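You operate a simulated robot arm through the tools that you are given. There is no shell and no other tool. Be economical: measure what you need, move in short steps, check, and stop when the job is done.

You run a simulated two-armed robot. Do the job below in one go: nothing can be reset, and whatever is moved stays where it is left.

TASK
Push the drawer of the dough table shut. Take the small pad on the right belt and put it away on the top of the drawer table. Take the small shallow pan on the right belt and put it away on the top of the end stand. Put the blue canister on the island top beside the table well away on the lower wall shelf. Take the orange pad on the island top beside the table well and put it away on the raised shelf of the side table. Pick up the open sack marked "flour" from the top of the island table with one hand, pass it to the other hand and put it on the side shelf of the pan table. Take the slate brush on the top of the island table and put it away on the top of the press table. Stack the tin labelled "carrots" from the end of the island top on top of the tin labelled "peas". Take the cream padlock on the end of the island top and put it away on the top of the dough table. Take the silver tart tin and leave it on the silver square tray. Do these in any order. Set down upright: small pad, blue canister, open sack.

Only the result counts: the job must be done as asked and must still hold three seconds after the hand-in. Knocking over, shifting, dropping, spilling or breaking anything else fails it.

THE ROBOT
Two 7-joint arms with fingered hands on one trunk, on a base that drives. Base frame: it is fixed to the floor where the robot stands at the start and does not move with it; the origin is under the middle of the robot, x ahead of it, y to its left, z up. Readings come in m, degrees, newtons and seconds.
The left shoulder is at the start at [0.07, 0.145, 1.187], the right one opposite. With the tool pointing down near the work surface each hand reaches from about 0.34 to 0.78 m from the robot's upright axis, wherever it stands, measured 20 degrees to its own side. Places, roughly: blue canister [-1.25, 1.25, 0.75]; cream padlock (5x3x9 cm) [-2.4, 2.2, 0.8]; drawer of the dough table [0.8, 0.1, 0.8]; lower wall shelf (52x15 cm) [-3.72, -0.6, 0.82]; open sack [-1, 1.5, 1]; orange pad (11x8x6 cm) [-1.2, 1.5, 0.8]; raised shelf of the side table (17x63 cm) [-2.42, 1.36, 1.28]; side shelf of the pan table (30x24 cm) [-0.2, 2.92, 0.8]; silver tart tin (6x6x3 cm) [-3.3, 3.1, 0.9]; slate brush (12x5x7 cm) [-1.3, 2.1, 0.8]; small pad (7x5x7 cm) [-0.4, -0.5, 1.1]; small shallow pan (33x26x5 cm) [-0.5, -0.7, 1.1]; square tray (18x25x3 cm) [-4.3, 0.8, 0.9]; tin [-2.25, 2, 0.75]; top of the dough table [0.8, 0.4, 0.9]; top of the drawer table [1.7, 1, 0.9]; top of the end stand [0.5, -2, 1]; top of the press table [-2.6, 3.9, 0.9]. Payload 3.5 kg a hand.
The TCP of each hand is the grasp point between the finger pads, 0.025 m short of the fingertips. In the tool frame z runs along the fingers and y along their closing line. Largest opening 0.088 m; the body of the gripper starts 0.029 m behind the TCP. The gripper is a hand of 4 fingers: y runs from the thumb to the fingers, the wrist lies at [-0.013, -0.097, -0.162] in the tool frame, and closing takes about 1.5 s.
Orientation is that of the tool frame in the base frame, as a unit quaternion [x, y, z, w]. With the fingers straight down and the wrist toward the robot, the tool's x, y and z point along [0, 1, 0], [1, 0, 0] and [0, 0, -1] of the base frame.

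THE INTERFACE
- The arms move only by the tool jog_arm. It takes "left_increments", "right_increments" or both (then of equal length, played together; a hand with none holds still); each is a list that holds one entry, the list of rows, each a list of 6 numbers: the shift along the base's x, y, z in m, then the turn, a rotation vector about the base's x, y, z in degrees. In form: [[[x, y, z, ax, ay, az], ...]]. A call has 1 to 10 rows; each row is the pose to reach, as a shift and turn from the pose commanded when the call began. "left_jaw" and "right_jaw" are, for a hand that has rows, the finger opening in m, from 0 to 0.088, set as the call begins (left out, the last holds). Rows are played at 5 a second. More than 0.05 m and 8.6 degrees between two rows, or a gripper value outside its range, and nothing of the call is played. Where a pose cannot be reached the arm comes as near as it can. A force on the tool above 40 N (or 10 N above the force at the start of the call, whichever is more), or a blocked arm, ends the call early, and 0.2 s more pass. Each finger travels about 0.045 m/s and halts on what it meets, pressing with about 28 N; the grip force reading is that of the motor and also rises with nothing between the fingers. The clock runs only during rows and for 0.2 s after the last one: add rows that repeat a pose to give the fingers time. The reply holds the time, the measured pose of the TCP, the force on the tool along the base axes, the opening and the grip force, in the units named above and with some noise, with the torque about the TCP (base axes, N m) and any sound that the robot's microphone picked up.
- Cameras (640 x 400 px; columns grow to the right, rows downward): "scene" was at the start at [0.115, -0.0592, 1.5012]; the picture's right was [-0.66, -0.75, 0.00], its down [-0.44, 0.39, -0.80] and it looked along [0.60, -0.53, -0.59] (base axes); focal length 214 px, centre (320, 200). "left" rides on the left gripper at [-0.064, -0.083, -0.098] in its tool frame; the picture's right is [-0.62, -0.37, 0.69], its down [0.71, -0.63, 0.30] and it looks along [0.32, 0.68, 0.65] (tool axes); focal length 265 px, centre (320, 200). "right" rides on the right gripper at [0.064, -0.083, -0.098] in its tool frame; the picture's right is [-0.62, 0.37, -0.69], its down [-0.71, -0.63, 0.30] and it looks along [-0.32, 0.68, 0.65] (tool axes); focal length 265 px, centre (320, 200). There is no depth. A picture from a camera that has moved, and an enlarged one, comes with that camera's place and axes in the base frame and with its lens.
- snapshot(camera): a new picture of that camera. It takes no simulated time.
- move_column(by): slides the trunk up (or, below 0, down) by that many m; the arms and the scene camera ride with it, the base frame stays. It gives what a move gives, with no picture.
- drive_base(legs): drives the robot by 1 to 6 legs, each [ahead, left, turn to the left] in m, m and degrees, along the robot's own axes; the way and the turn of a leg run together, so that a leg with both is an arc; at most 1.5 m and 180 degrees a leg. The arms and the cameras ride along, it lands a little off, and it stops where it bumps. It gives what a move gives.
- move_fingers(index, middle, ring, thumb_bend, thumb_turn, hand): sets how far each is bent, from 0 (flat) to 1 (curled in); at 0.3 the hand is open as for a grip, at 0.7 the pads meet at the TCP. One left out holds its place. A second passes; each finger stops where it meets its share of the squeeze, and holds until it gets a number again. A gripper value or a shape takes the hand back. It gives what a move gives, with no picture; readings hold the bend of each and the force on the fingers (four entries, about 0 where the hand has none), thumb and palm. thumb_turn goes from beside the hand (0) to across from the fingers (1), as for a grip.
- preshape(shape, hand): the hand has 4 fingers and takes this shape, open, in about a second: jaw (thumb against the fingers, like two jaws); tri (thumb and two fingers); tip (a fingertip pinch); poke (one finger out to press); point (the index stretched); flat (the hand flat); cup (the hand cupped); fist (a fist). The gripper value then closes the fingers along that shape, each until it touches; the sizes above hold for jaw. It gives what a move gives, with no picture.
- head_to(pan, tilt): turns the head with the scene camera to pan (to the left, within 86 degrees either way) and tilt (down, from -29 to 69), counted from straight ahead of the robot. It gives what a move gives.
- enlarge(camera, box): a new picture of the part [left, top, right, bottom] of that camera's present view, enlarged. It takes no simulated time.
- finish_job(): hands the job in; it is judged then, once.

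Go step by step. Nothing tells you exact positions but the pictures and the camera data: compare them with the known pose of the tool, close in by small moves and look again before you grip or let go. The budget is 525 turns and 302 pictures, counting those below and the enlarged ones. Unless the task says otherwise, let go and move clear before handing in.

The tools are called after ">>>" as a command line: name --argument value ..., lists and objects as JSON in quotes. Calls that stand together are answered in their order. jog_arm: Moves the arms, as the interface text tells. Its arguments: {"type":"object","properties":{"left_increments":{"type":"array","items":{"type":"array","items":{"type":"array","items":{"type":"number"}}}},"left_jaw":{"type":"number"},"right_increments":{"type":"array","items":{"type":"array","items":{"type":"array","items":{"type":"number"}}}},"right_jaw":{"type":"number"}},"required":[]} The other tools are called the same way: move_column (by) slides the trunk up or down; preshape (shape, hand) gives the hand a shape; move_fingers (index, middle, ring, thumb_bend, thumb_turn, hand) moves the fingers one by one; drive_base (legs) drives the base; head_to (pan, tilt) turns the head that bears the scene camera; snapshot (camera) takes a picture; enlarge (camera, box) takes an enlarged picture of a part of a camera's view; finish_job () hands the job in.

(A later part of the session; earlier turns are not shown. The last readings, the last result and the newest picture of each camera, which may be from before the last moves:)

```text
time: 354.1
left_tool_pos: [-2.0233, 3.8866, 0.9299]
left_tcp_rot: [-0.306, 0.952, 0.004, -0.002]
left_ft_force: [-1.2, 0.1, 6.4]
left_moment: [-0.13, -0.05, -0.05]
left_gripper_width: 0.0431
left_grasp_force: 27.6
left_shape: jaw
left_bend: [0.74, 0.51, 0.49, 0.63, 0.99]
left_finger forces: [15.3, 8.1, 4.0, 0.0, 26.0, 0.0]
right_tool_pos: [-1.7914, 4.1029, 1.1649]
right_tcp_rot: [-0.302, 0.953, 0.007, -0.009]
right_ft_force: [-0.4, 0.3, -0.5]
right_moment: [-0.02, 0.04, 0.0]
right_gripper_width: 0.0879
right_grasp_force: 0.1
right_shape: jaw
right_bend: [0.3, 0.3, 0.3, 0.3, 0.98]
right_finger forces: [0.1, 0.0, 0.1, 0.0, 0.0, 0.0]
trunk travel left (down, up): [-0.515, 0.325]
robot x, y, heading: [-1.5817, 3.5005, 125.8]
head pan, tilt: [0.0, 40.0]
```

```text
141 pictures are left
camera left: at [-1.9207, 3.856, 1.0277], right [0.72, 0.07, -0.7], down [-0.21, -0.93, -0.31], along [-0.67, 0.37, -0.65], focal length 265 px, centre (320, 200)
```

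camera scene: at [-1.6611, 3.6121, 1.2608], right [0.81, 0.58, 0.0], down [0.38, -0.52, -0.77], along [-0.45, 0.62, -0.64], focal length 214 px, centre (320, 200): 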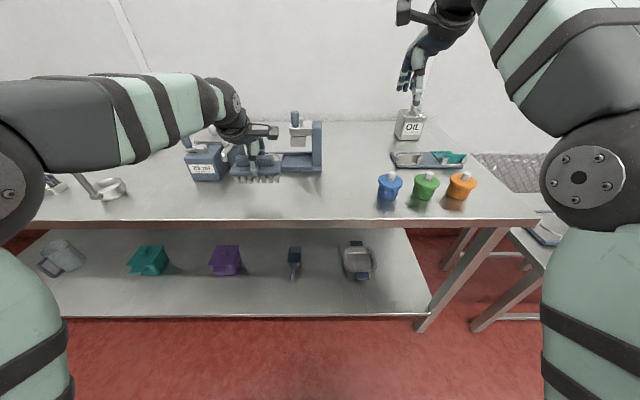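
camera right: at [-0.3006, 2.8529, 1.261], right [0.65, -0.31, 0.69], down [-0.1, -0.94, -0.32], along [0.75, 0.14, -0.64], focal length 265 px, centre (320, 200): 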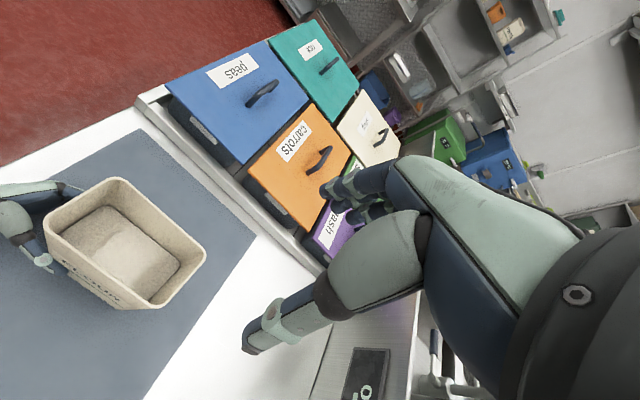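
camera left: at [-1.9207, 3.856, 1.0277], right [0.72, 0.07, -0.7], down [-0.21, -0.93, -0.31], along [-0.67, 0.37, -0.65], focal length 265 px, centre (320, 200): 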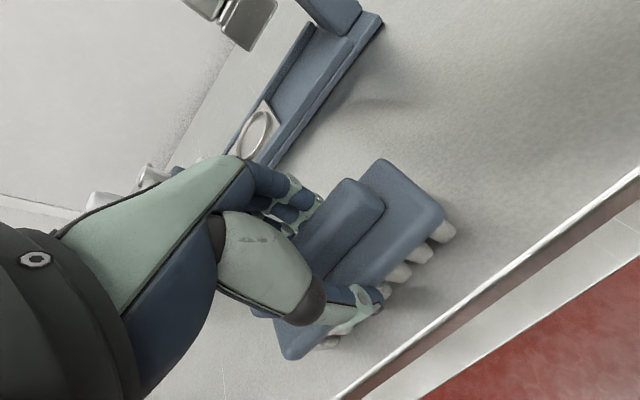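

Contact (6 N). I open and rise.

>>> jog_arm --left_increments '[[[0, 0, 0, 0, 0, 0], [0, 0, 0, 0, 0, 0], [0, 0, 0, 0, 0, 0], [0, 0, 0, 0, 0, 0], [0, 0, 0, 0, 0, 0], [0, 0, 0, 0, 0, 0], [0, 0, 0.03, 0, 0, 0], [0, 0, 0.08, 0, 0, 0], [0, 0, 0.13, 0, 0, 0], [0, 0, 0.18, 0, 0, 0]]]' --left_jaw 0.088

>>> jog_arm --left_increments '[[[0, 0, 0.05, 0, 0, 0], [0, 0, 0.1, 0, 0, 0]]]'

>>> snapshot --camera "scene"

```text
time: 356.3
left_tool_pos: [-2.0227, 3.8888, 1.1086]
left_tcp_rot: [-0.306, 0.952, 0.002, 0.0]
left_ft_force: [1.2, 1.1, 0.0]
left_moment: [-0.02, 0.0, 0.03]
left_gripper_width: 0.0877
left_grasp_force: 0.1
left_shape: jaw
left_bend: [0.3, 0.3, 0.3, 0.3, 0.98]
left_finger forces: [0.1, 0.0, 0.0, 0.0, 0.1, 0.1]
right_tool_pos: [-1.7919, 4.1027, 1.1629]
right_tcp_rot: [-0.302, 0.953, 0.006, -0.009]
right_ft_force: [0.3, 0.3, -0.6]
right_moment: [-0.02, -0.02, -0.01]
right_gripper_width: 0.088
right_grasp_force: 0.0
right_shape: jaw
right_bend: [0.3, 0.3, 0.3, 0.3, 0.98]
right_finger forces: [0.1, 0.1, 0.0, 0.0, 0.0, 0.0]
trunk travel left (down, up): [-0.515, 0.325]
robot x, y, heading: [-1.578, 3.5081, 125.8]
head pan, tilt: [0.0, 40.0]
```

```text
time: 356.9
left_tool_pos: [-2.0253, 3.8883, 1.205]
left_tcp_rot: [-0.305, 0.952, -0.001, -0.001]
left_ft_force: [-0.6, 0.4, 0.1]
left_moment: [0.0, 0.01, 0.01]
left_gripper_width: 0.0877
left_grasp_force: 0.0
left_shape: jaw
left_bend: [0.3, 0.3, 0.3, 0.3, 0.98]
left_finger forces: [0.1, 0.0, 0.0, 0.0, 0.1, 0.1]
right_tool_pos: [-1.7921, 4.106, 1.1629]
right_tcp_rot: [-0.302, 0.953, 0.005, -0.009]
right_ft_force: [0.5, -0.8, -0.2]
right_moment: [-0.04, 0.03, 0.01]
right_gripper_width: 0.0878
right_grasp_force: 0.0
right_shape: jaw
right_bend: [0.3, 0.3, 0.3, 0.3, 0.98]
right_finger forces: [0.0, 0.1, 0.0, 0.0, 0.0, 0.0]
trunk travel left (down, up): [-0.515, 0.325]
robot x, y, heading: [-1.584, 3.503, 125.6]
head pan, tilt: [0.0, 40.0]
```

```text
140 pictures are left
camera scene: at [-1.6618, 3.6132, 1.2606], right [0.81, 0.58, 0.0], down [0.38, -0.52, -0.76], along [-0.45, 0.62, -0.64], focal length 214 px, centre (320, 200)
```

scene: 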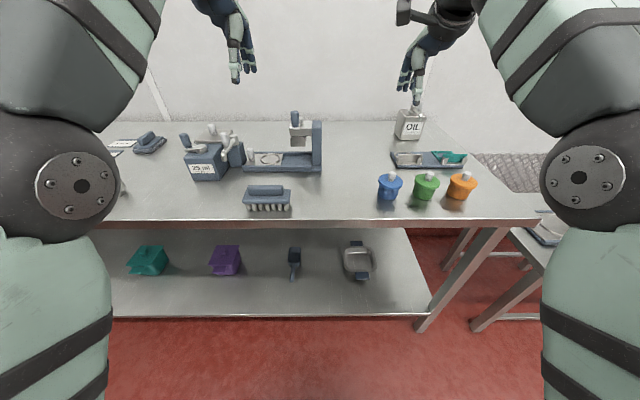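

The brush is in place. Next the tart tin; I back off, turn left and look along.

>>> drive_base --legs '[[-0.1, 0, 0], [0, 0, 90]]'

>>> head_to --pan -10 --tilt 25

>>> snapshot --camera "scene"

>>> head_to --pan 45 --tilt 30

>>> snapshot --camera "scene"

```text
time: 361.8
left_tool_pos: [-1.9114, 2.9835, 1.2079]
left_tcp_rot: [0.887, -0.461, -0.001, 0.002]
left_ft_force: [0.1, 0.2, 0.1]
left_moment: [-0.01, -0.02, 0.01]
left_gripper_width: 0.0878
left_grasp_force: 0.2
left_shape: jaw
left_bend: [0.3, 0.3, 0.3, 0.3, 0.98]
left_finger forces: [0.0, 0.0, 0.1, 0.0, 0.1, 0.1]
right_tool_pos: [-2.1269, 3.2193, 1.1628]
right_tcp_rot: [0.885, -0.466, 0.002, 0.011]
right_ft_force: [-0.4, 0.0, -0.7]
right_moment: [0.03, 0.01, -0.02]
right_gripper_width: 0.0881
right_grasp_force: 0.1
right_shape: jaw
right_bend: [0.3, 0.3, 0.3, 0.3, 0.98]
right_finger forces: [0.1, 0.0, 0.0, 0.0, 0.1, 0.0]
trunk travel left (down, up): [-0.515, 0.325]
robot x, y, heading: [-1.523, 3.4243, -144.8]
head pan, tilt: [0.0, 40.0]
```

```text
time: 362.6
left_tool_pos: [-1.9123, 2.9845, 1.2082]
left_tcp_rot: [0.887, -0.462, -0.001, 0.001]
left_ft_force: [0.4, -0.9, 0.4]
left_moment: [0.01, -0.01, 0.01]
left_gripper_width: 0.0879
left_grasp_force: 0.0
left_shape: jaw
left_bend: [0.3, 0.3, 0.3, 0.3, 0.98]
left_finger forces: [0.0, 0.0, 0.0, 0.1, 0.0, 0.0]
right_tool_pos: [-2.127, 3.22, 1.1635]
right_tcp_rot: [0.885, -0.466, 0.002, 0.011]
right_ft_force: [-0.1, 0.6, 1.3]
right_moment: [0.02, -0.01, 0.0]
right_gripper_width: 0.088
right_grasp_force: 0.0
right_shape: jaw
right_bend: [0.3, 0.3, 0.3, 0.3, 0.98]
right_finger forces: [0.0, 0.1, 0.0, 0.1, 0.0, 0.0]
trunk travel left (down, up): [-0.515, 0.325]
robot x, y, heading: [-1.526, 3.4232, -144.6]
head pan, tilt: [-10.0, 25.0]
```

```text
139 pictures are left
camera scene: at [-1.6477, 3.3531, 1.2841], right [-0.42, 0.91, 0.0], down [0.38, 0.18, -0.91], along [-0.82, -0.38, -0.42], focal length 214 px, centre (320, 200)
```

scene: 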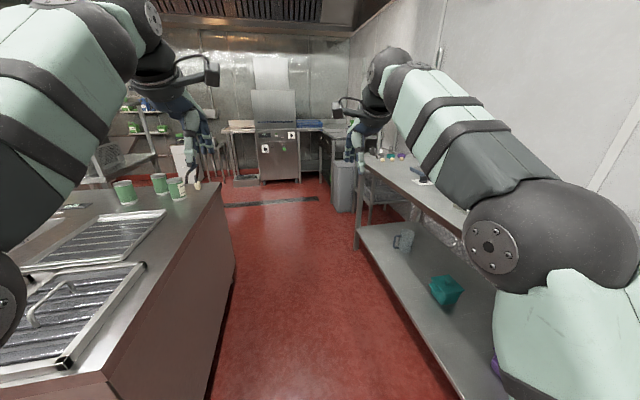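

```text
time: 363.8
left_tool_pos: [-1.9128, 2.9842, 1.2081]
left_tcp_rot: [0.887, -0.462, 0.0, 0.002]
left_ft_force: [-0.4, -0.4, 0.1]
left_moment: [0.0, -0.01, -0.01]
left_gripper_width: 0.0878
left_grasp_force: 0.0
left_shape: jaw
left_bend: [0.3, 0.3, 0.3, 0.3, 0.98]
left_finger forces: [0.0, 0.1, 0.0, 0.0, 0.0, 0.0]
right_tool_pos: [-2.1265, 3.219, 1.1636]
right_tcp_rot: [0.885, -0.466, 0.002, 0.011]
right_ft_force: [0.0, 1.2, -0.4]
right_moment: [-0.03, 0.0, -0.01]
right_gripper_width: 0.0879
right_grasp_force: 0.1
right_shape: jaw
right_bend: [0.3, 0.3, 0.3, 0.3, 0.98]
right_finger forces: [0.1, 0.1, 0.0, 0.0, 0.1, 0.1]
trunk travel left (down, up): [-0.515, 0.325]
robot x, y, heading: [-1.5207, 3.4227, -144.7]
head pan, tilt: [45.0, 30.0]
```

```text
138 pictures are left
camera scene: at [-1.58, 3.3031, 1.2762], right [-0.98, 0.17, 0.0], down [0.09, 0.49, -0.87], along [-0.15, -0.85, -0.5], focal length 214 px, centre (320, 200)
```

scene: 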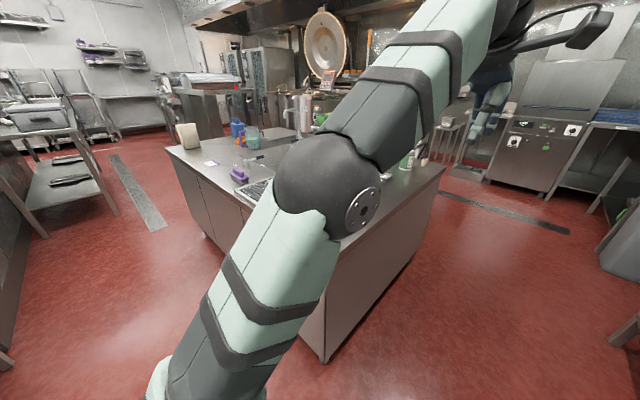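

Tins are at the island's far end and small tart tins at the left end of the press table. I drive along the passage and turn to the table end.

>>> drive_base --legs '[[1.35, 0, 0.5], [0, 0, -90]]'

>>> head_to --pan 10 --tilt 38

>>> snapshot --camera "scene"

```text
time: 374.4
left_tool_pos: [-3.0555, 3.0351, 1.2083]
left_tcp_rot: [-0.3, 0.954, 0.001, 0.0]
left_ft_force: [0.4, -0.1, -0.4]
left_moment: [0.02, -0.01, -0.01]
left_gripper_width: 0.0876
left_grasp_force: 0.0
left_shape: jaw
left_bend: [0.3, 0.3, 0.3, 0.3, 0.98]
left_finger forces: [0.1, 0.0, 0.0, 0.0, 0.0, 0.0]
right_tool_pos: [-2.8188, 3.2487, 1.1637]
right_tcp_rot: [-0.296, 0.955, 0.007, -0.009]
right_ft_force: [0.3, -0.3, -0.7]
right_moment: [-0.02, 0.03, 0.0]
right_gripper_width: 0.088
right_grasp_force: 0.2
right_shape: jaw
right_bend: [0.3, 0.3, 0.3, 0.3, 0.98]
right_finger forces: [0.0, 0.0, 0.0, 0.0, 0.1, 0.1]
trunk travel left (down, up): [-0.515, 0.325]
robot x, y, heading: [-2.6161, 2.6434, 125.4]
head pan, tilt: [45.0, 30.0]
```

```text
time: 375.4
left_tool_pos: [-3.0548, 3.034, 1.2077]
left_tcp_rot: [-0.301, 0.954, 0.002, -0.001]
left_ft_force: [0.4, -0.4, -0.7]
left_moment: [-0.01, 0.03, 0.02]
left_gripper_width: 0.0875
left_grasp_force: 0.0
left_shape: jaw
left_bend: [0.3, 0.3, 0.3, 0.3, 0.98]
left_finger forces: [0.1, 0.0, 0.0, 0.0, 0.1, 0.0]
right_tool_pos: [-2.8198, 3.2479, 1.1625]
right_tcp_rot: [-0.296, 0.955, 0.007, -0.009]
right_ft_force: [-0.3, -0.6, 0.5]
right_moment: [-0.01, -0.01, 0.01]
right_gripper_width: 0.088
right_grasp_force: 0.1
right_shape: jaw
right_bend: [0.3, 0.3, 0.3, 0.3, 0.98]
right_finger forces: [0.0, 0.0, 0.1, 0.0, 0.0, 0.0]
trunk travel left (down, up): [-0.515, 0.325]
robot x, y, heading: [-2.6164, 2.6476, 125.2]
head pan, tilt: [10.0, 38.0]
```

```text
137 pictures are left
camera scene: at [-2.707, 2.7456, 1.2639], right [0.71, 0.71, 0.0], down [0.44, -0.43, -0.79], along [-0.56, 0.56, -0.62], focal length 214 px, centre (320, 200)
```

scene: 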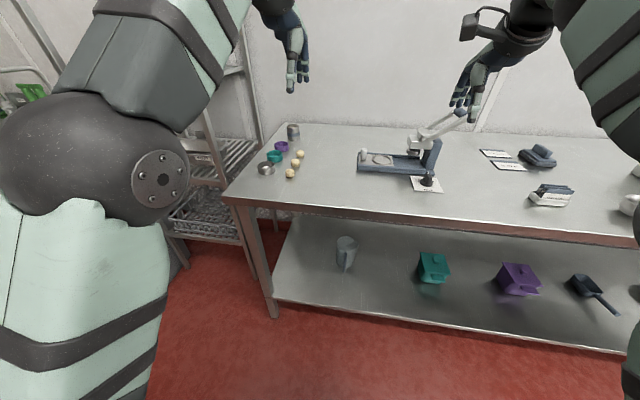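

The silver tart tin is at about (-3.34, 3.09) at the table's left end. I move closer and look with the left hand's camera.

>>> drive_base --legs '[[0.16, 0.1, 0.8]]'

>>> snapshot --camera "left"

>>> enlarge --camera "scene" --box '[180, 80, 400, 250]'

```text
time: 377.0
left_tool_pos: [-3.2342, 3.1018, 1.2085]
left_tcp_rot: [-0.307, 0.952, 0.002, -0.001]
left_ft_force: [-0.2, -0.6, 0.4]
left_moment: [-0.03, -0.01, -0.02]
left_gripper_width: 0.0877
left_grasp_force: 0.0
left_shape: jaw
left_bend: [0.3, 0.3, 0.3, 0.3, 0.98]
left_finger forces: [0.0, 0.1, 0.1, 0.1, 0.0, 0.1]
right_tool_pos: [-3.0014, 3.319, 1.1636]
right_tcp_rot: [-0.302, 0.953, 0.007, -0.008]
right_ft_force: [-0.4, -0.3, 0.4]
right_moment: [-0.03, 0.02, -0.01]
right_gripper_width: 0.0879
right_grasp_force: 0.0
right_shape: jaw
right_bend: [0.3, 0.3, 0.3, 0.3, 0.98]
right_finger forces: [0.1, 0.0, 0.1, 0.0, 0.1, 0.1]
trunk travel left (down, up): [-0.515, 0.325]
robot x, y, heading: [-2.7956, 2.7179, 126.1]
head pan, tilt: [10.0, 38.0]
```

```text
136 pictures are left
camera left: at [-3.1321, 3.0706, 1.3059], right [0.72, 0.07, -0.69], down [-0.21, -0.93, -0.31], along [-0.66, 0.37, -0.65], focal length 265 px, centre (320, 200)
```

left: 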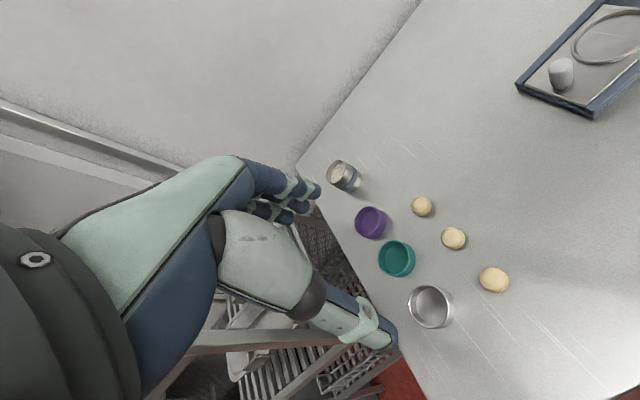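

```text
2.35 times, centred on (290, 165) of scene
camera zoom: at [-2.8824, 2.8173, 1.2639], right [0.7, 0.72, 0.0], down [0.44, -0.43, -0.79], along [-0.57, 0.55, -0.62], focal length 505 px, centre (391, 282)
```

zoom: 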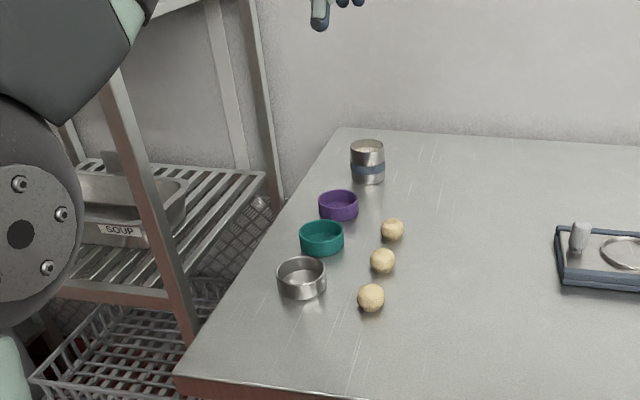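

A teal tin is right behind the silver one, so I turn the left hand to close sideways, and move above it.

>>> jog_arm --left_increments '[[[-0.01, -0.001, -0.015, 0, 0, -8.5], [-0.02, -0.002, -0.03, 0, 0, -17], [-0.03, -0.003, -0.045, 0, 0, -25.5], [-0.04, -0.004, -0.06, 0, 0, -34], [-0.05, -0.005, -0.075, 0, 0, -42.5], [-0.06, -0.006, -0.09, 0, 0, -51], [-0.07, -0.007, -0.105, 0, 0, -59.5], [-0.08, -0.008, -0.12, 0, 0, -68], [-0.09, -0.009, -0.135, 0, 0, -76.5], [-0.096, -0.009, -0.15, 0, 0, -85]]]'

>>> snapshot --camera "left"

>>> enlarge --camera "scene" --box '[180, 80, 400, 250]'

```text
time: 378.6
left_tool_pos: [-3.3041, 3.0986, 1.1043]
left_tcp_rot: [0.181, 0.983, 0.006, 0.01]
left_ft_force: [14.1, 25.3, -9.0]
left_moment: [-1.67, 1.84, 2.39]
left_gripper_width: 0.0877
left_grasp_force: 0.1
left_shape: jaw
left_bend: [0.3, 0.3, 0.3, 0.3, 0.98]
left_finger forces: [0.0, 0.0, 0.0, 0.1, 0.0, 0.0]
left hand out of reach, approached as far as the arm can: row 8
right_tool_pos: [-3.001, 3.3177, 1.163]
right_tcp_rot: [-0.301, 0.954, 0.006, -0.009]
right_ft_force: [-0.3, -0.3, 0.4]
right_moment: [0.04, -0.02, -0.03]
right_gripper_width: 0.0881
right_grasp_force: 0.1
right_shape: jaw
right_bend: [0.3, 0.3, 0.3, 0.3, 0.98]
right_finger forces: [0.0, 0.0, 0.0, 0.1, 0.0, 0.0]
trunk travel left (down, up): [-0.515, 0.325]
robot x, y, heading: [-2.7897, 2.7163, 125.7]
head pan, tilt: [10.0, 38.0]
stopped in row 8 (left hand): the force on the tool passed its limit at 220 N (the readings are from after the stop); the commanded pose is now the measured one
```

```text
134 pictures are left
camera left: at [-3.2757, 2.9962, 1.2013], right [0.47, -0.56, -0.69], down [-0.88, -0.33, -0.33], along [-0.05, 0.76, -0.65], focal length 265 px, centre (320, 200)
```

left: 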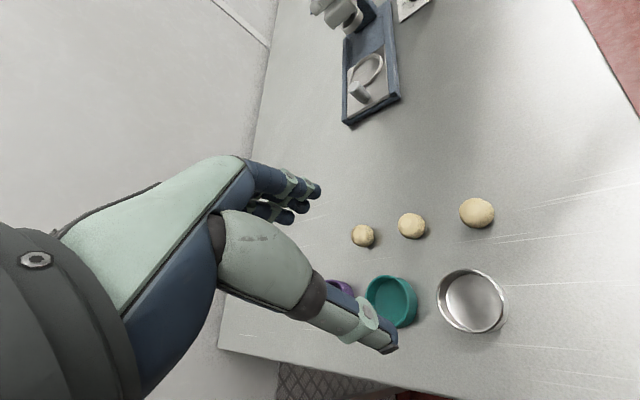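

```text
2.35 times, centred on (290, 165) of scene
camera zoom: at [-2.8824, 2.8182, 1.2638], right [0.7, 0.72, 0.0], down [0.44, -0.43, -0.79], along [-0.57, 0.55, -0.62], focal length 505 px, centre (391, 282)
```

zoom: 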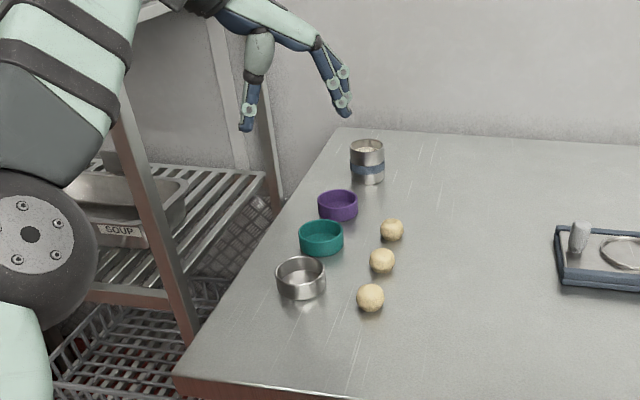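

The left arm touched the rack beside the table. I withdraw it and will use the right hand instead.

>>> jog_arm --left_increments '[[[0.02, 0.005, 0.01, 0, 0, 8], [0.04, 0.01, 0.02, 0, 0, 16], [0.06, 0.005, 0.04, 0, 0, 24], [0.08, 0.0, 0.06, 0, 0, 32], [0.1, -0.02, 0.08, 0, 0, 40], [0.12, -0.04, 0.1, 0, 0, 48], [0.14, -0.06, 0.12, 0, 0, 56], [0.16, -0.09, 0.13, 0, 0, 60]]]'

>>> snapshot --camera "scene"

```text
time: 380.4
left_tool_pos: [-3.1414, 3.0067, 1.2327]
left_tcp_rot: [-0.333, 0.943, 0.009, 0.006]
left_ft_force: [0.3, -0.2, -0.5]
left_moment: [0.01, 0.03, 0.0]
left_gripper_width: 0.0878
left_grasp_force: 0.1
left_shape: jaw
left_bend: [0.3, 0.3, 0.3, 0.3, 0.98]
left_finger forces: [0.0, 0.1, 0.1, 0.0, 0.0, 0.1]
right_tool_pos: [-3.0002, 3.3179, 1.1643]
right_tcp_rot: [-0.302, 0.953, 0.008, -0.009]
right_ft_force: [-0.3, -0.3, 0.1]
right_moment: [-0.01, -0.01, 0.01]
right_gripper_width: 0.0878
right_grasp_force: 0.0
right_shape: jaw
right_bend: [0.3, 0.3, 0.3, 0.3, 0.98]
right_finger forces: [0.0, 0.0, 0.1, 0.1, 0.0, 0.1]
trunk travel left (down, up): [-0.515, 0.325]
robot x, y, heading: [-2.793, 2.7191, 126.1]
head pan, tilt: [10.0, 38.0]
```

```text
132 pictures are left
camera scene: at [-2.8812, 2.8168, 1.264], right [0.7, 0.72, 0.0], down [0.44, -0.43, -0.79], along [-0.57, 0.55, -0.61], focal length 214 px, centre (320, 200)
```

scene: 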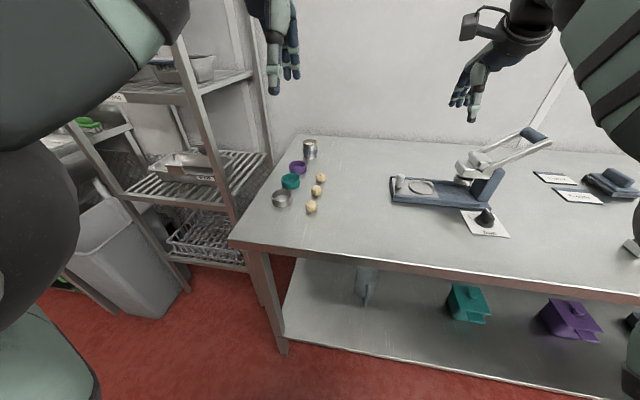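

I'll approach diagonally so the right hand can close along the table, away from the teal tin.

>>> drive_base --legs '[[0.07, -0.19, 0], [0, 0, 45]]'

>>> head_to --pan -5 --tilt 40

>>> snapshot --camera "scene"

>>> snapshot --camera "right"

```text
time: 384.1
left_tool_pos: [-3.1311, 2.8423, 1.2341]
left_tcp_rot: [-0.669, 0.743, 0.011, 0.003]
left_ft_force: [0.1, 0.2, 0.0]
left_moment: [-0.01, 0.03, 0.0]
left_gripper_width: 0.088
left_grasp_force: 0.0
left_shape: jaw
left_bend: [0.3, 0.3, 0.3, 0.3, 0.98]
left_finger forces: [0.1, 0.1, 0.0, 0.1, 0.0, 0.0]
right_tool_pos: [-3.2509, 3.1621, 1.165]
right_tcp_rot: [-0.644, 0.765, 0.003, -0.011]
right_ft_force: [0.1, 0.4, -0.4]
right_moment: [-0.01, -0.03, 0.0]
right_gripper_width: 0.088
right_grasp_force: 0.0
right_shape: jaw
right_bend: [0.3, 0.3, 0.3, 0.3, 0.98]
right_finger forces: [0.0, 0.0, 0.1, 0.0, 0.0, 0.0]
trunk travel left (down, up): [-0.515, 0.325]
robot x, y, heading: [-2.6756, 2.8872, 171.0]
head pan, tilt: [10.0, 38.0]
```

```text
time: 384.9
left_tool_pos: [-3.1314, 2.8407, 1.233]
left_tcp_rot: [-0.669, 0.743, 0.011, 0.002]
left_ft_force: [0.1, 0.0, 0.1]
left_moment: [0.0, -0.03, 0.03]
left_gripper_width: 0.0876
left_grasp_force: 0.1
left_shape: jaw
left_bend: [0.3, 0.3, 0.3, 0.3, 0.98]
left_finger forces: [0.0, 0.0, 0.1, 0.0, 0.0, 0.0]
right_tool_pos: [-3.2503, 3.1618, 1.1637]
right_tcp_rot: [-0.644, 0.765, 0.004, -0.011]
right_ft_force: [0.1, 0.9, 0.0]
right_moment: [0.05, 0.01, -0.03]
right_gripper_width: 0.088
right_grasp_force: 0.1
right_shape: jaw
right_bend: [0.3, 0.3, 0.3, 0.3, 0.98]
right_finger forces: [0.0, 0.0, 0.0, 0.0, 0.0, 0.0]
trunk travel left (down, up): [-0.515, 0.325]
robot x, y, heading: [-2.6765, 2.8876, 170.9]
head pan, tilt: [-5.0, 40.0]
```

```text
131 pictures are left
camera scene: at [-2.8095, 2.9142, 1.2609], right [0.24, 0.97, 0.0], down [0.62, -0.16, -0.77], along [-0.74, 0.19, -0.64], focal length 214 px, centre (320, 200)
```

scene: 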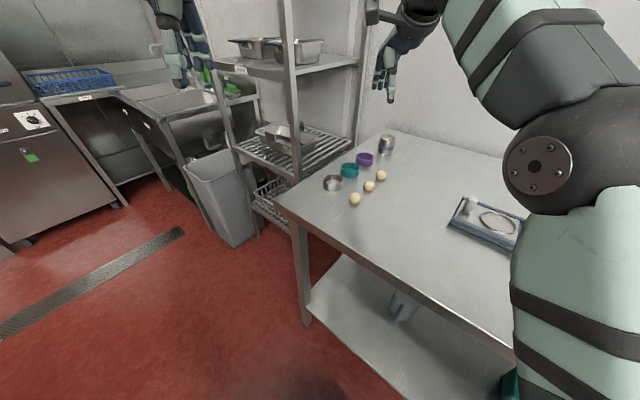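

```text
130 pictures are left
camera right: at [-3.1776, 3.0854, 1.2603], right [-0.24, 0.68, 0.69], down [0.74, 0.59, -0.32], along [-0.63, 0.43, -0.64], focal length 265 px, centre (320, 200)
```

right: 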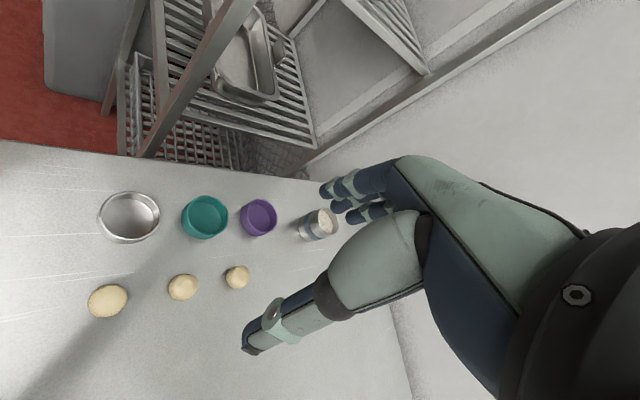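

>>> jog_arm --right_increments '[[[-0.011, -0.014, -0.02, 0, 0, 7.5], [-0.022, -0.027, -0.04, 0, 0, 15], [-0.033, -0.041, -0.06, 0, 0, 22.5], [-0.044, -0.055, -0.08, 0, 0, 30], [-0.055, -0.068, -0.1, 0, 0, 37.5], [-0.065, -0.082, -0.12, 0, 0, 45], [-0.065, -0.082, -0.16, 0, 0, 45]]]'

>>> snapshot --camera "right"

>>> enlarge --camera "scene" --box '[260, 90, 460, 230]'

```text
time: 386.5
left_tool_pos: [-3.1301, 2.8421, 1.2331]
left_tcp_rot: [-0.669, 0.743, 0.011, 0.002]
left_ft_force: [-0.2, -0.2, 0.1]
left_moment: [0.01, 0.03, 0.0]
left_gripper_width: 0.0878
left_grasp_force: 0.1
left_shape: jaw
left_bend: [0.3, 0.3, 0.3, 0.3, 0.98]
left_finger forces: [0.0, 0.0, 0.1, 0.0, 0.0, 0.0]
right_tool_pos: [-3.3147, 3.0788, 1.0046]
right_tcp_rot: [0.888, -0.46, -0.001, 0.012]
right_ft_force: [0.7, -0.6, 0.4]
right_moment: [0.01, 0.01, -0.02]
right_gripper_width: 0.0877
right_grasp_force: 0.0
right_shape: jaw
right_bend: [0.3, 0.3, 0.3, 0.3, 0.98]
right_finger forces: [0.0, 0.0, 0.0, 0.0, 0.0, 0.1]
trunk travel left (down, up): [-0.515, 0.325]
robot x, y, heading: [-2.6757, 2.8867, 170.8]
head pan, tilt: [-5.0, 40.0]
```

```text
129 pictures are left
camera right: at [-3.2089, 3.0779, 1.1004], right [-0.65, 0.31, 0.69], down [0.1, 0.94, -0.33], along [-0.75, -0.14, -0.64], focal length 265 px, centre (320, 200)
```

right: 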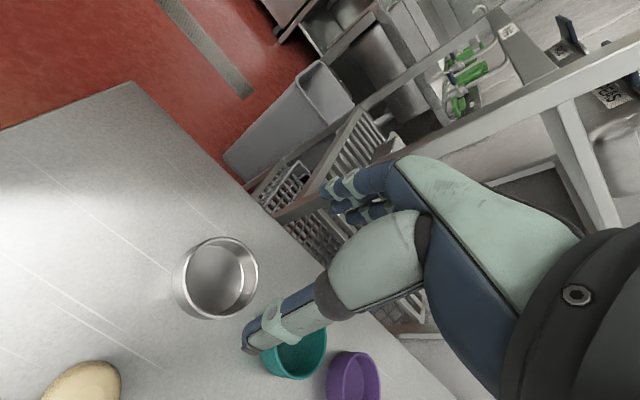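

```text
2.86 times, centred on (360, 160) of scene
camera zoom: at [-2.8085, 2.915, 1.261], right [0.24, 0.97, 0.0], down [0.62, -0.16, -0.77], along [-0.74, 0.19, -0.64], focal length 613 px, centre (206, 314)
```

zoom: 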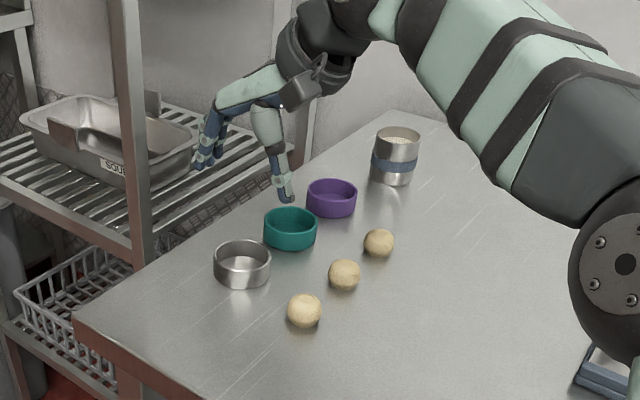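

>>> jog_arm --right_increments '[[[0.004, 0.002, -0.03, 0, 0, 0], [0.006, 0.002, -0.06, 0, 0, 0], [0.006, 0.002, -0.075, 0, 0, 0]]]'

>>> snapshot --camera "right"

>>> enlarge --camera "scene" --box '[260, 90, 460, 230]'

```text
time: 387.3
left_tool_pos: [-3.1323, 2.84, 1.2324]
left_tcp_rot: [-0.669, 0.744, 0.011, 0.003]
left_ft_force: [0.0, -0.3, -1.5]
left_moment: [-0.02, 0.02, -0.03]
left_gripper_width: 0.0878
left_grasp_force: 0.1
left_shape: jaw
left_bend: [0.3, 0.3, 0.3, 0.3, 0.98]
left_finger forces: [0.0, 0.0, 0.0, 0.0, 0.1, 0.1]
right_tool_pos: [-3.3095, 3.0831, 0.9269]
right_tcp_rot: [0.888, -0.46, 0.002, 0.012]
right_ft_force: [-0.8, -0.3, 0.1]
right_moment: [-0.02, -0.02, 0.01]
right_gripper_width: 0.0879
right_grasp_force: 0.0
right_shape: jaw
right_bend: [0.3, 0.3, 0.3, 0.3, 0.98]
right_finger forces: [0.0, 0.0, 0.1, 0.0, 0.0, 0.0]
trunk travel left (down, up): [-0.515, 0.325]
robot x, y, heading: [-2.6722, 2.8849, 171.1]
head pan, tilt: [-5.0, 40.0]
```

```text
127 pictures are left
camera right: at [-3.2037, 3.0803, 1.0244], right [-0.65, 0.31, 0.69], down [0.1, 0.94, -0.32], along [-0.75, -0.14, -0.64], focal length 265 px, centre (320, 200)
```

right: 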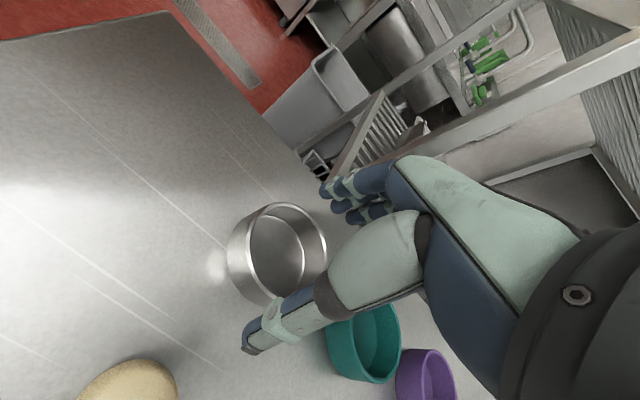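

```text
2.86 times, centred on (360, 160) of scene
camera zoom: at [-2.8097, 2.9143, 1.2608], right [0.24, 0.97, 0.0], down [0.62, -0.16, -0.77], along [-0.74, 0.19, -0.64], focal length 613 px, centre (206, 314)
```

zoom: 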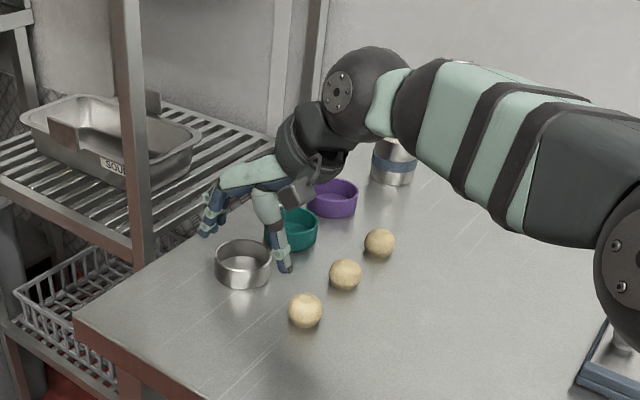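

>>> jog_arm --right_increments '[[[-0.006, -0.005, -0.015, 0, 0, 0], [-0.006, -0.005, -0.03, 0, 0, 0], [-0.006, -0.005, -0.042, 0, 0, 0]]]'

>>> snapshot --camera "right"

>>> enlarge --camera "scene" --box '[260, 90, 460, 230]'

```text
time: 388.2
left_tool_pos: [-3.1295, 2.842, 1.2324]
left_tcp_rot: [-0.669, 0.743, 0.012, 0.003]
left_ft_force: [-0.2, 0.3, 0.1]
left_moment: [-0.04, 0.01, -0.02]
left_gripper_width: 0.0874
left_grasp_force: 0.1
left_shape: jaw
left_bend: [0.3, 0.3, 0.3, 0.3, 0.98]
left_finger forces: [0.0, 0.0, 0.1, 0.1, 0.0, 0.0]
right_tool_pos: [-3.32, 3.0747, 0.9022]
right_tcp_rot: [0.888, -0.459, -0.014, 0.021]
right_ft_force: [1.5, -2.6, 18.1]
right_moment: [0.18, -0.24, 0.01]
right_gripper_width: 0.0873
right_grasp_force: 0.1
right_shape: jaw
right_bend: [0.3, 0.3, 0.3, 0.24, 0.97]
right_finger forces: [0.0, 6.4, 0.0, 0.0, 11.9, 0.0]
trunk travel left (down, up): [-0.515, 0.325]
robot x, y, heading: [-2.6761, 2.8864, 171.1]
head pan, tilt: [-5.0, 40.0]
stopped in row 3 (right hand): the force on the tool passed its limit at 42 N (the readings are from after the stop); the commanded pose is now the measured one
```

```text
125 pictures are left
camera right: at [-3.2098, 3.0733, 0.9949], right [-0.63, 0.31, 0.71], down [0.09, 0.94, -0.33], along [-0.77, -0.15, -0.62], focal length 265 px, centre (320, 200)
```

right: 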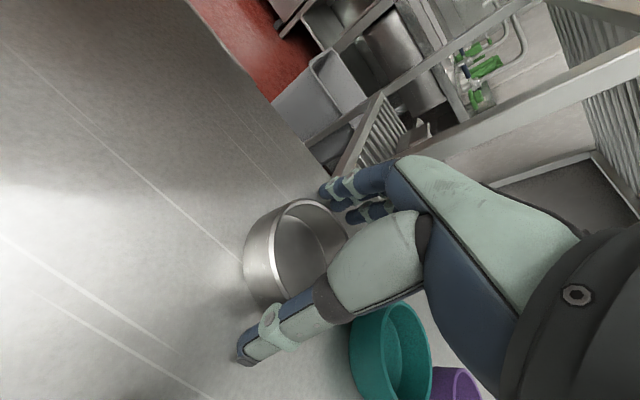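

```text
2.86 times, centred on (360, 160) of scene
camera zoom: at [-2.8083, 2.9141, 1.261], right [0.24, 0.97, 0.0], down [0.62, -0.16, -0.77], along [-0.74, 0.19, -0.64], focal length 613 px, centre (206, 314)
```

zoom: 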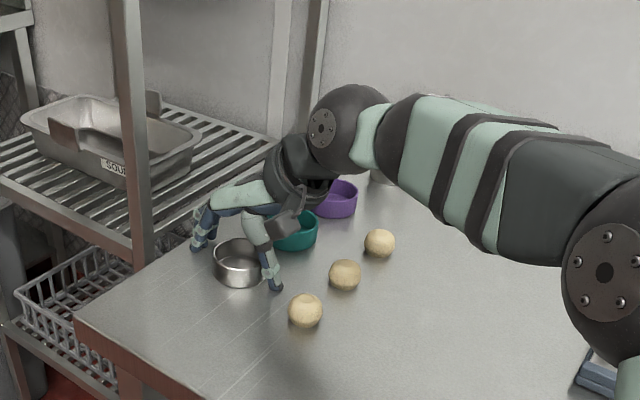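

The fingertips touch the table (z ≈ 0.875) around the tin. I raise a hair and close.

>>> jog_arm --right_increments '[[[0, 0, 0.004, 0, 0, 0], [0, 0, 0.004, 0, 0, 0]]]'

>>> jog_arm --right_increments '[[[0, 0, 0, 0, 0, 0], [0, 0, 0, 0, 0, 0], [0, 0, 0, 0, 0, 0], [0, 0, 0, 0, 0, 0], [0, 0, 0, 0, 0, 0], [0, 0, 0, 0, 0, 0]]]' --right_jaw 0

>>> snapshot --camera "right"

```text
time: 388.8
left_tool_pos: [-3.1286, 2.8404, 1.2337]
left_tcp_rot: [-0.669, 0.743, 0.012, 0.003]
left_ft_force: [0.2, 0.9, 0.4]
left_moment: [0.0, 0.03, 0.01]
left_gripper_width: 0.0878
left_grasp_force: 0.0
left_shape: jaw
left_bend: [0.3, 0.3, 0.3, 0.3, 0.98]
left_finger forces: [0.1, 0.0, 0.0, 0.0, 0.0, 0.1]
right_tool_pos: [-3.3178, 3.075, 0.9023]
right_tcp_rot: [0.888, -0.46, -0.01, 0.018]
right_ft_force: [0.4, -0.9, 12.8]
right_moment: [0.12, -0.13, 0.03]
right_gripper_width: 0.088
right_grasp_force: 0.1
right_shape: jaw
right_bend: [0.3, 0.3, 0.3, 0.26, 0.98]
right_finger forces: [0.1, 4.4, 0.1, 0.0, 7.7, 0.0]
trunk travel left (down, up): [-0.515, 0.325]
robot x, y, heading: [-2.6766, 2.8867, 171.0]
head pan, tilt: [-5.0, 40.0]
```

```text
time: 390.2
left_tool_pos: [-3.1245, 2.8407, 1.2358]
left_tcp_rot: [-0.669, 0.744, 0.013, 0.001]
left_ft_force: [-0.2, -0.7, 0.1]
left_moment: [0.01, 0.04, -0.01]
left_gripper_width: 0.0877
left_grasp_force: 0.2
left_shape: jaw
left_bend: [0.3, 0.3, 0.3, 0.3, 0.98]
left_finger forces: [0.0, 0.0, 0.0, 0.0, 0.1, 0.0]
right_tool_pos: [-3.3152, 3.076, 0.9061]
right_tcp_rot: [0.888, -0.459, -0.013, 0.02]
right_ft_force: [8.7, 4.9, 28.0]
right_moment: [0.81, -1.17, -0.03]
right_gripper_width: 0.0504
right_grasp_force: 28.0
right_shape: jaw
right_bend: [0.74, 0.45, 0.46, 0.6, 1.0]
right_finger forces: [14.8, 3.0, 0.0, 0.1, 45.5, 0.0]
trunk travel left (down, up): [-0.515, 0.325]
robot x, y, heading: [-2.6756, 2.8863, 171.0]
head pan, tilt: [-5.0, 40.0]
```

```text
123 pictures are left
camera right: at [-3.2054, 3.0736, 0.9995], right [-0.63, 0.31, 0.71], down [0.09, 0.94, -0.33], along [-0.77, -0.14, -0.62], focal length 265 px, centre (320, 200)
```

right: 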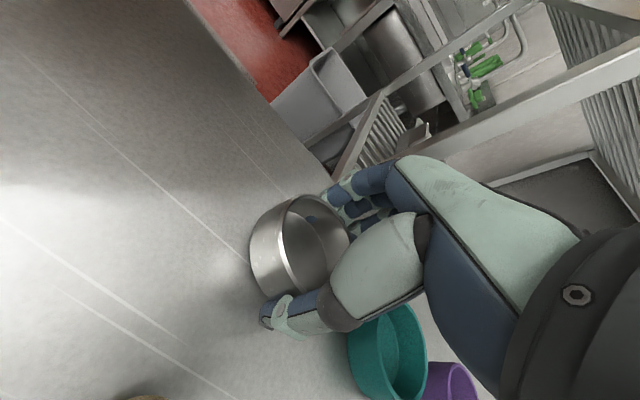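

>>> jog_arm --right_increments '[[[0, 0, 0.01, 0, 0, 0], [0, 0, 0.03, 0, 0, 0], [0, 0, 0.06, 0, 0, 0], [0, 0, 0.1, 0, 0, 0], [0, 0, 0.15, 0, 0, 0], [0, 0, 0.2, 0, 0, 0]]]'

>>> snapshot --camera "right"

>>> snapshot --camera "scene"

```text
time: 391.6
left_tool_pos: [-3.1309, 2.8424, 1.2321]
left_tcp_rot: [-0.669, 0.743, 0.011, 0.003]
left_ft_force: [-0.8, 0.2, -0.2]
left_moment: [0.02, 0.02, 0.0]
left_gripper_width: 0.0875
left_grasp_force: 0.0
left_shape: jaw
left_bend: [0.3, 0.3, 0.3, 0.3, 0.98]
left_finger forces: [0.1, 0.1, 0.0, 0.1, 0.0, 0.0]
right_tool_pos: [-3.3149, 3.0754, 1.0588]
right_tcp_rot: [0.888, -0.459, -0.007, 0.017]
right_ft_force: [-0.4, 0.1, 0.4]
right_moment: [0.02, -0.01, 0.01]
right_gripper_width: 0.0491
right_grasp_force: 28.5
right_shape: jaw
right_bend: [0.74, 0.43, 0.46, 0.65, 1.0]
right_finger forces: [20.7, 5.6, 0.0, 0.0, 24.6, 0.0]
right hand out of reach, approached as far as the arm can: row 6
trunk travel left (down, up): [-0.515, 0.325]
robot x, y, heading: [-2.6778, 2.8821, 170.9]
head pan, tilt: [-5.0, 40.0]
```

```text
122 pictures are left
camera right: at [-3.2068, 3.0733, 1.1529], right [-0.64, 0.31, 0.71], down [0.09, 0.94, -0.33], along [-0.77, -0.15, -0.63], focal length 265 px, centre (320, 200)
```

right: 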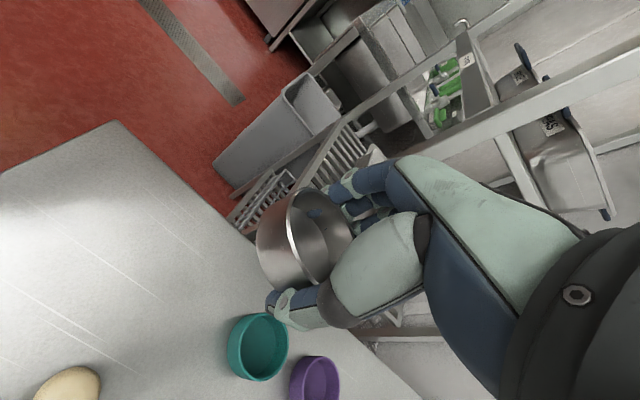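

```text
121 pictures are left
camera scene: at [-2.8095, 2.9147, 1.2608], right [0.24, 0.97, 0.0], down [0.62, -0.16, -0.77], along [-0.74, 0.19, -0.64], focal length 214 px, centre (320, 200)
```

scene: 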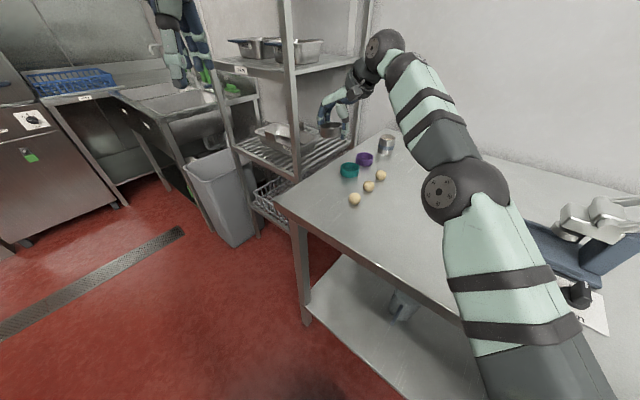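

The tart tin is held. I back off from the table and rack, then turn to face down the passage and look for the tray.

>>> drive_base --legs '[[-0.28, 0, 0], [0, 0, 45]]'

>>> head_to --pan 5 --tilt 22

>>> snapshot --camera "scene"

```text
time: 395.6
left_tool_pos: [-2.6879, 2.4881, 1.2328]
left_tcp_rot: [0.902, -0.431, -0.011, 0.001]
left_ft_force: [0.3, 0.3, -0.1]
left_moment: [0.02, 0.0, 0.0]
left_gripper_width: 0.0876
left_grasp_force: 0.1
left_shape: jaw
left_bend: [0.3, 0.3, 0.3, 0.3, 0.98]
left_finger forces: [0.0, 0.1, 0.0, 0.0, 0.0, 0.0]
right_tool_pos: [-2.9822, 2.5234, 1.0592]
right_tcp_rot: [0.996, -0.086, -0.002, 0.019]
right_ft_force: [-0.5, -0.4, -0.4]
right_moment: [0.0, -0.05, 0.02]
right_gripper_width: 0.0489
right_grasp_force: 27.6
right_shape: jaw
right_bend: [0.74, 0.43, 0.46, 0.65, 1.0]
right_finger forces: [20.8, 5.4, 0.0, 0.0, 24.6, 0.0]
trunk travel left (down, up): [-0.515, 0.325]
robot x, y, heading: [-2.4014, 2.8444, -144.2]
head pan, tilt: [-5.0, 40.0]
```

```text
time: 396.4
left_tool_pos: [-2.6882, 2.4893, 1.2338]
left_tcp_rot: [0.902, -0.432, -0.011, 0.001]
left_ft_force: [0.2, 0.0, -0.4]
left_moment: [0.0, 0.04, 0.01]
left_gripper_width: 0.0878
left_grasp_force: 0.0
left_shape: jaw
left_bend: [0.3, 0.3, 0.3, 0.3, 0.98]
left_finger forces: [0.0, 0.0, 0.0, 0.1, 0.0, 0.0]
right_tool_pos: [-2.9826, 2.5246, 1.059]
right_tcp_rot: [0.996, -0.086, -0.001, 0.02]
right_ft_force: [0.4, 0.3, 0.0]
right_moment: [-0.01, -0.02, -0.03]
right_gripper_width: 0.0495
right_grasp_force: 28.4
right_shape: jaw
right_bend: [0.74, 0.43, 0.46, 0.65, 1.0]
right_finger forces: [20.8, 5.4, 0.0, 0.1, 24.5, 0.0]
trunk travel left (down, up): [-0.515, 0.325]
robot x, y, heading: [-2.3992, 2.8445, -143.9]
head pan, tilt: [5.0, 22.0]
```

```text
120 pictures are left
camera scene: at [-2.5097, 2.751, 1.2889], right [-0.65, 0.76, 0.0], down [0.28, 0.25, -0.93], along [-0.7, -0.61, -0.38], focal length 214 px, centre (320, 200)
```

scene: 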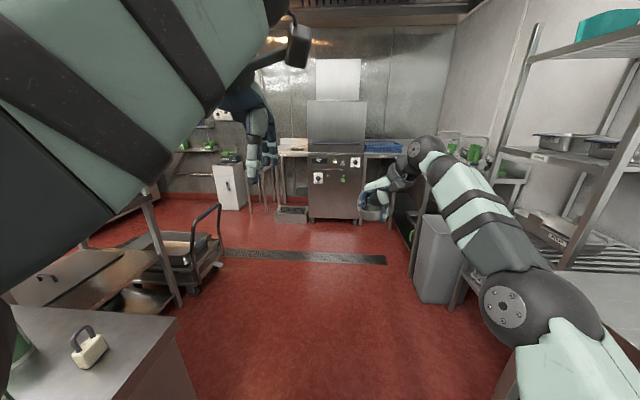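

The tray's table is left of the dishwasher at the far wall. I drive there in two legs.

>>> drive_base --legs '[[1.3, 0.3, 0], [0.45, 0.28, 0]]'

>>> head_to --pan 0 --tilt 35

>>> snapshot --camera "scene"

```text
time: 405.7
left_tool_pos: [-3.7788, 1.0065, 1.2338]
left_tcp_rot: [0.899, -0.438, -0.012, 0.001]
left_ft_force: [-0.6, -0.4, -0.9]
left_moment: [0.02, 0.0, 0.01]
left_gripper_width: 0.0879
left_grasp_force: 0.1
left_shape: jaw
left_bend: [0.3, 0.3, 0.3, 0.3, 0.98]
left_finger forces: [0.1, 0.1, 0.0, 0.0, 0.0, 0.0]
right_tool_pos: [-4.0729, 1.0461, 1.0589]
right_tcp_rot: [0.995, -0.093, -0.002, 0.02]
right_ft_force: [-0.3, 1.2, -0.1]
right_moment: [-0.01, -0.02, -0.02]
right_gripper_width: 0.0492
right_grasp_force: 27.8
right_shape: jaw
right_bend: [0.74, 0.43, 0.46, 0.65, 1.0]
right_finger forces: [20.9, 5.4, 0.1, 0.1, 24.5, 0.0]
trunk travel left (down, up): [-0.515, 0.325]
robot x, y, heading: [-3.4856, 1.353, -145.1]
head pan, tilt: [5.0, 22.0]
```

```text
time: 406.5
left_tool_pos: [-3.7781, 1.0072, 1.2332]
left_tcp_rot: [0.899, -0.437, -0.012, 0.002]
left_ft_force: [-0.5, -0.2, -0.2]
left_moment: [0.0, 0.0, -0.01]
left_gripper_width: 0.0876
left_grasp_force: 0.0
left_shape: jaw
left_bend: [0.3, 0.3, 0.3, 0.3, 0.98]
left_finger forces: [0.1, 0.0, 0.1, 0.0, 0.0, 0.0]
right_tool_pos: [-4.0729, 1.0469, 1.0596]
right_tcp_rot: [0.995, -0.094, -0.002, 0.02]
right_ft_force: [-0.4, -0.5, 0.0]
right_moment: [0.0, 0.0, 0.02]
right_gripper_width: 0.0492
right_grasp_force: 28.5
right_shape: jaw
right_bend: [0.74, 0.43, 0.46, 0.65, 1.0]
right_finger forces: [21.0, 5.5, 0.1, 0.0, 24.5, 0.0]
trunk travel left (down, up): [-0.515, 0.325]
robot x, y, heading: [-3.4865, 1.3575, -145.3]
head pan, tilt: [0.0, 35.0]
```

```text
119 pictures are left
camera scene: at [-3.5976, 1.2753, 1.2685], right [-0.57, 0.82, 0.0], down [0.47, 0.33, -0.82], along [-0.67, -0.47, -0.57], focal length 214 px, centre (320, 200)
```

scene: 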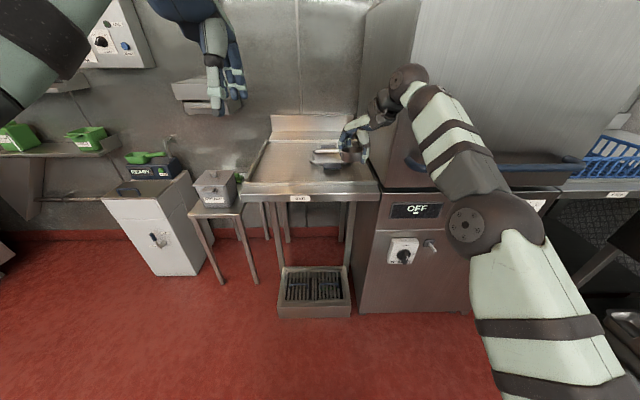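

>>> enlarge --camera "scene" --box '[240, 90, 440, 220]'

>>> snapshot --camera "right"

```text
3.08 times, centred on (340, 155) of scene
camera zoom: at [-3.5976, 1.2753, 1.2685], right [-0.57, 0.82, 0.0], down [0.47, 0.33, -0.82], along [-0.67, -0.47, -0.57], focal length 660 px, centre (258, 338)
```

zoom: 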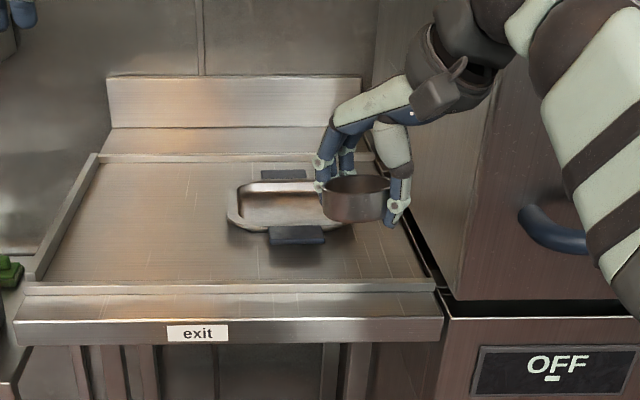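

```text
117 pictures are left
camera right: at [-3.9935, 1.1211, 1.1531], right [-0.67, -0.22, 0.71], down [-0.59, 0.74, -0.33], along [-0.45, -0.64, -0.63], focal length 265 px, centre (320, 200)
```

right: 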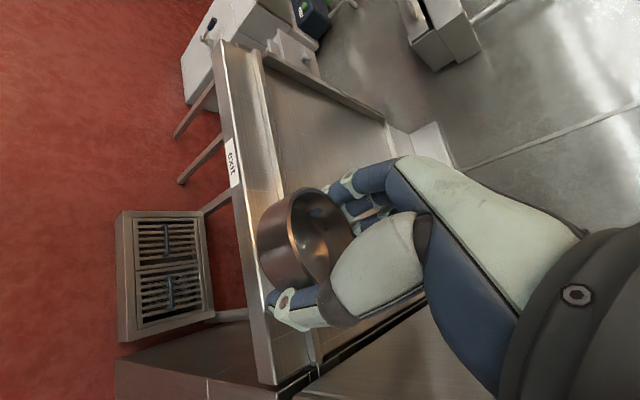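

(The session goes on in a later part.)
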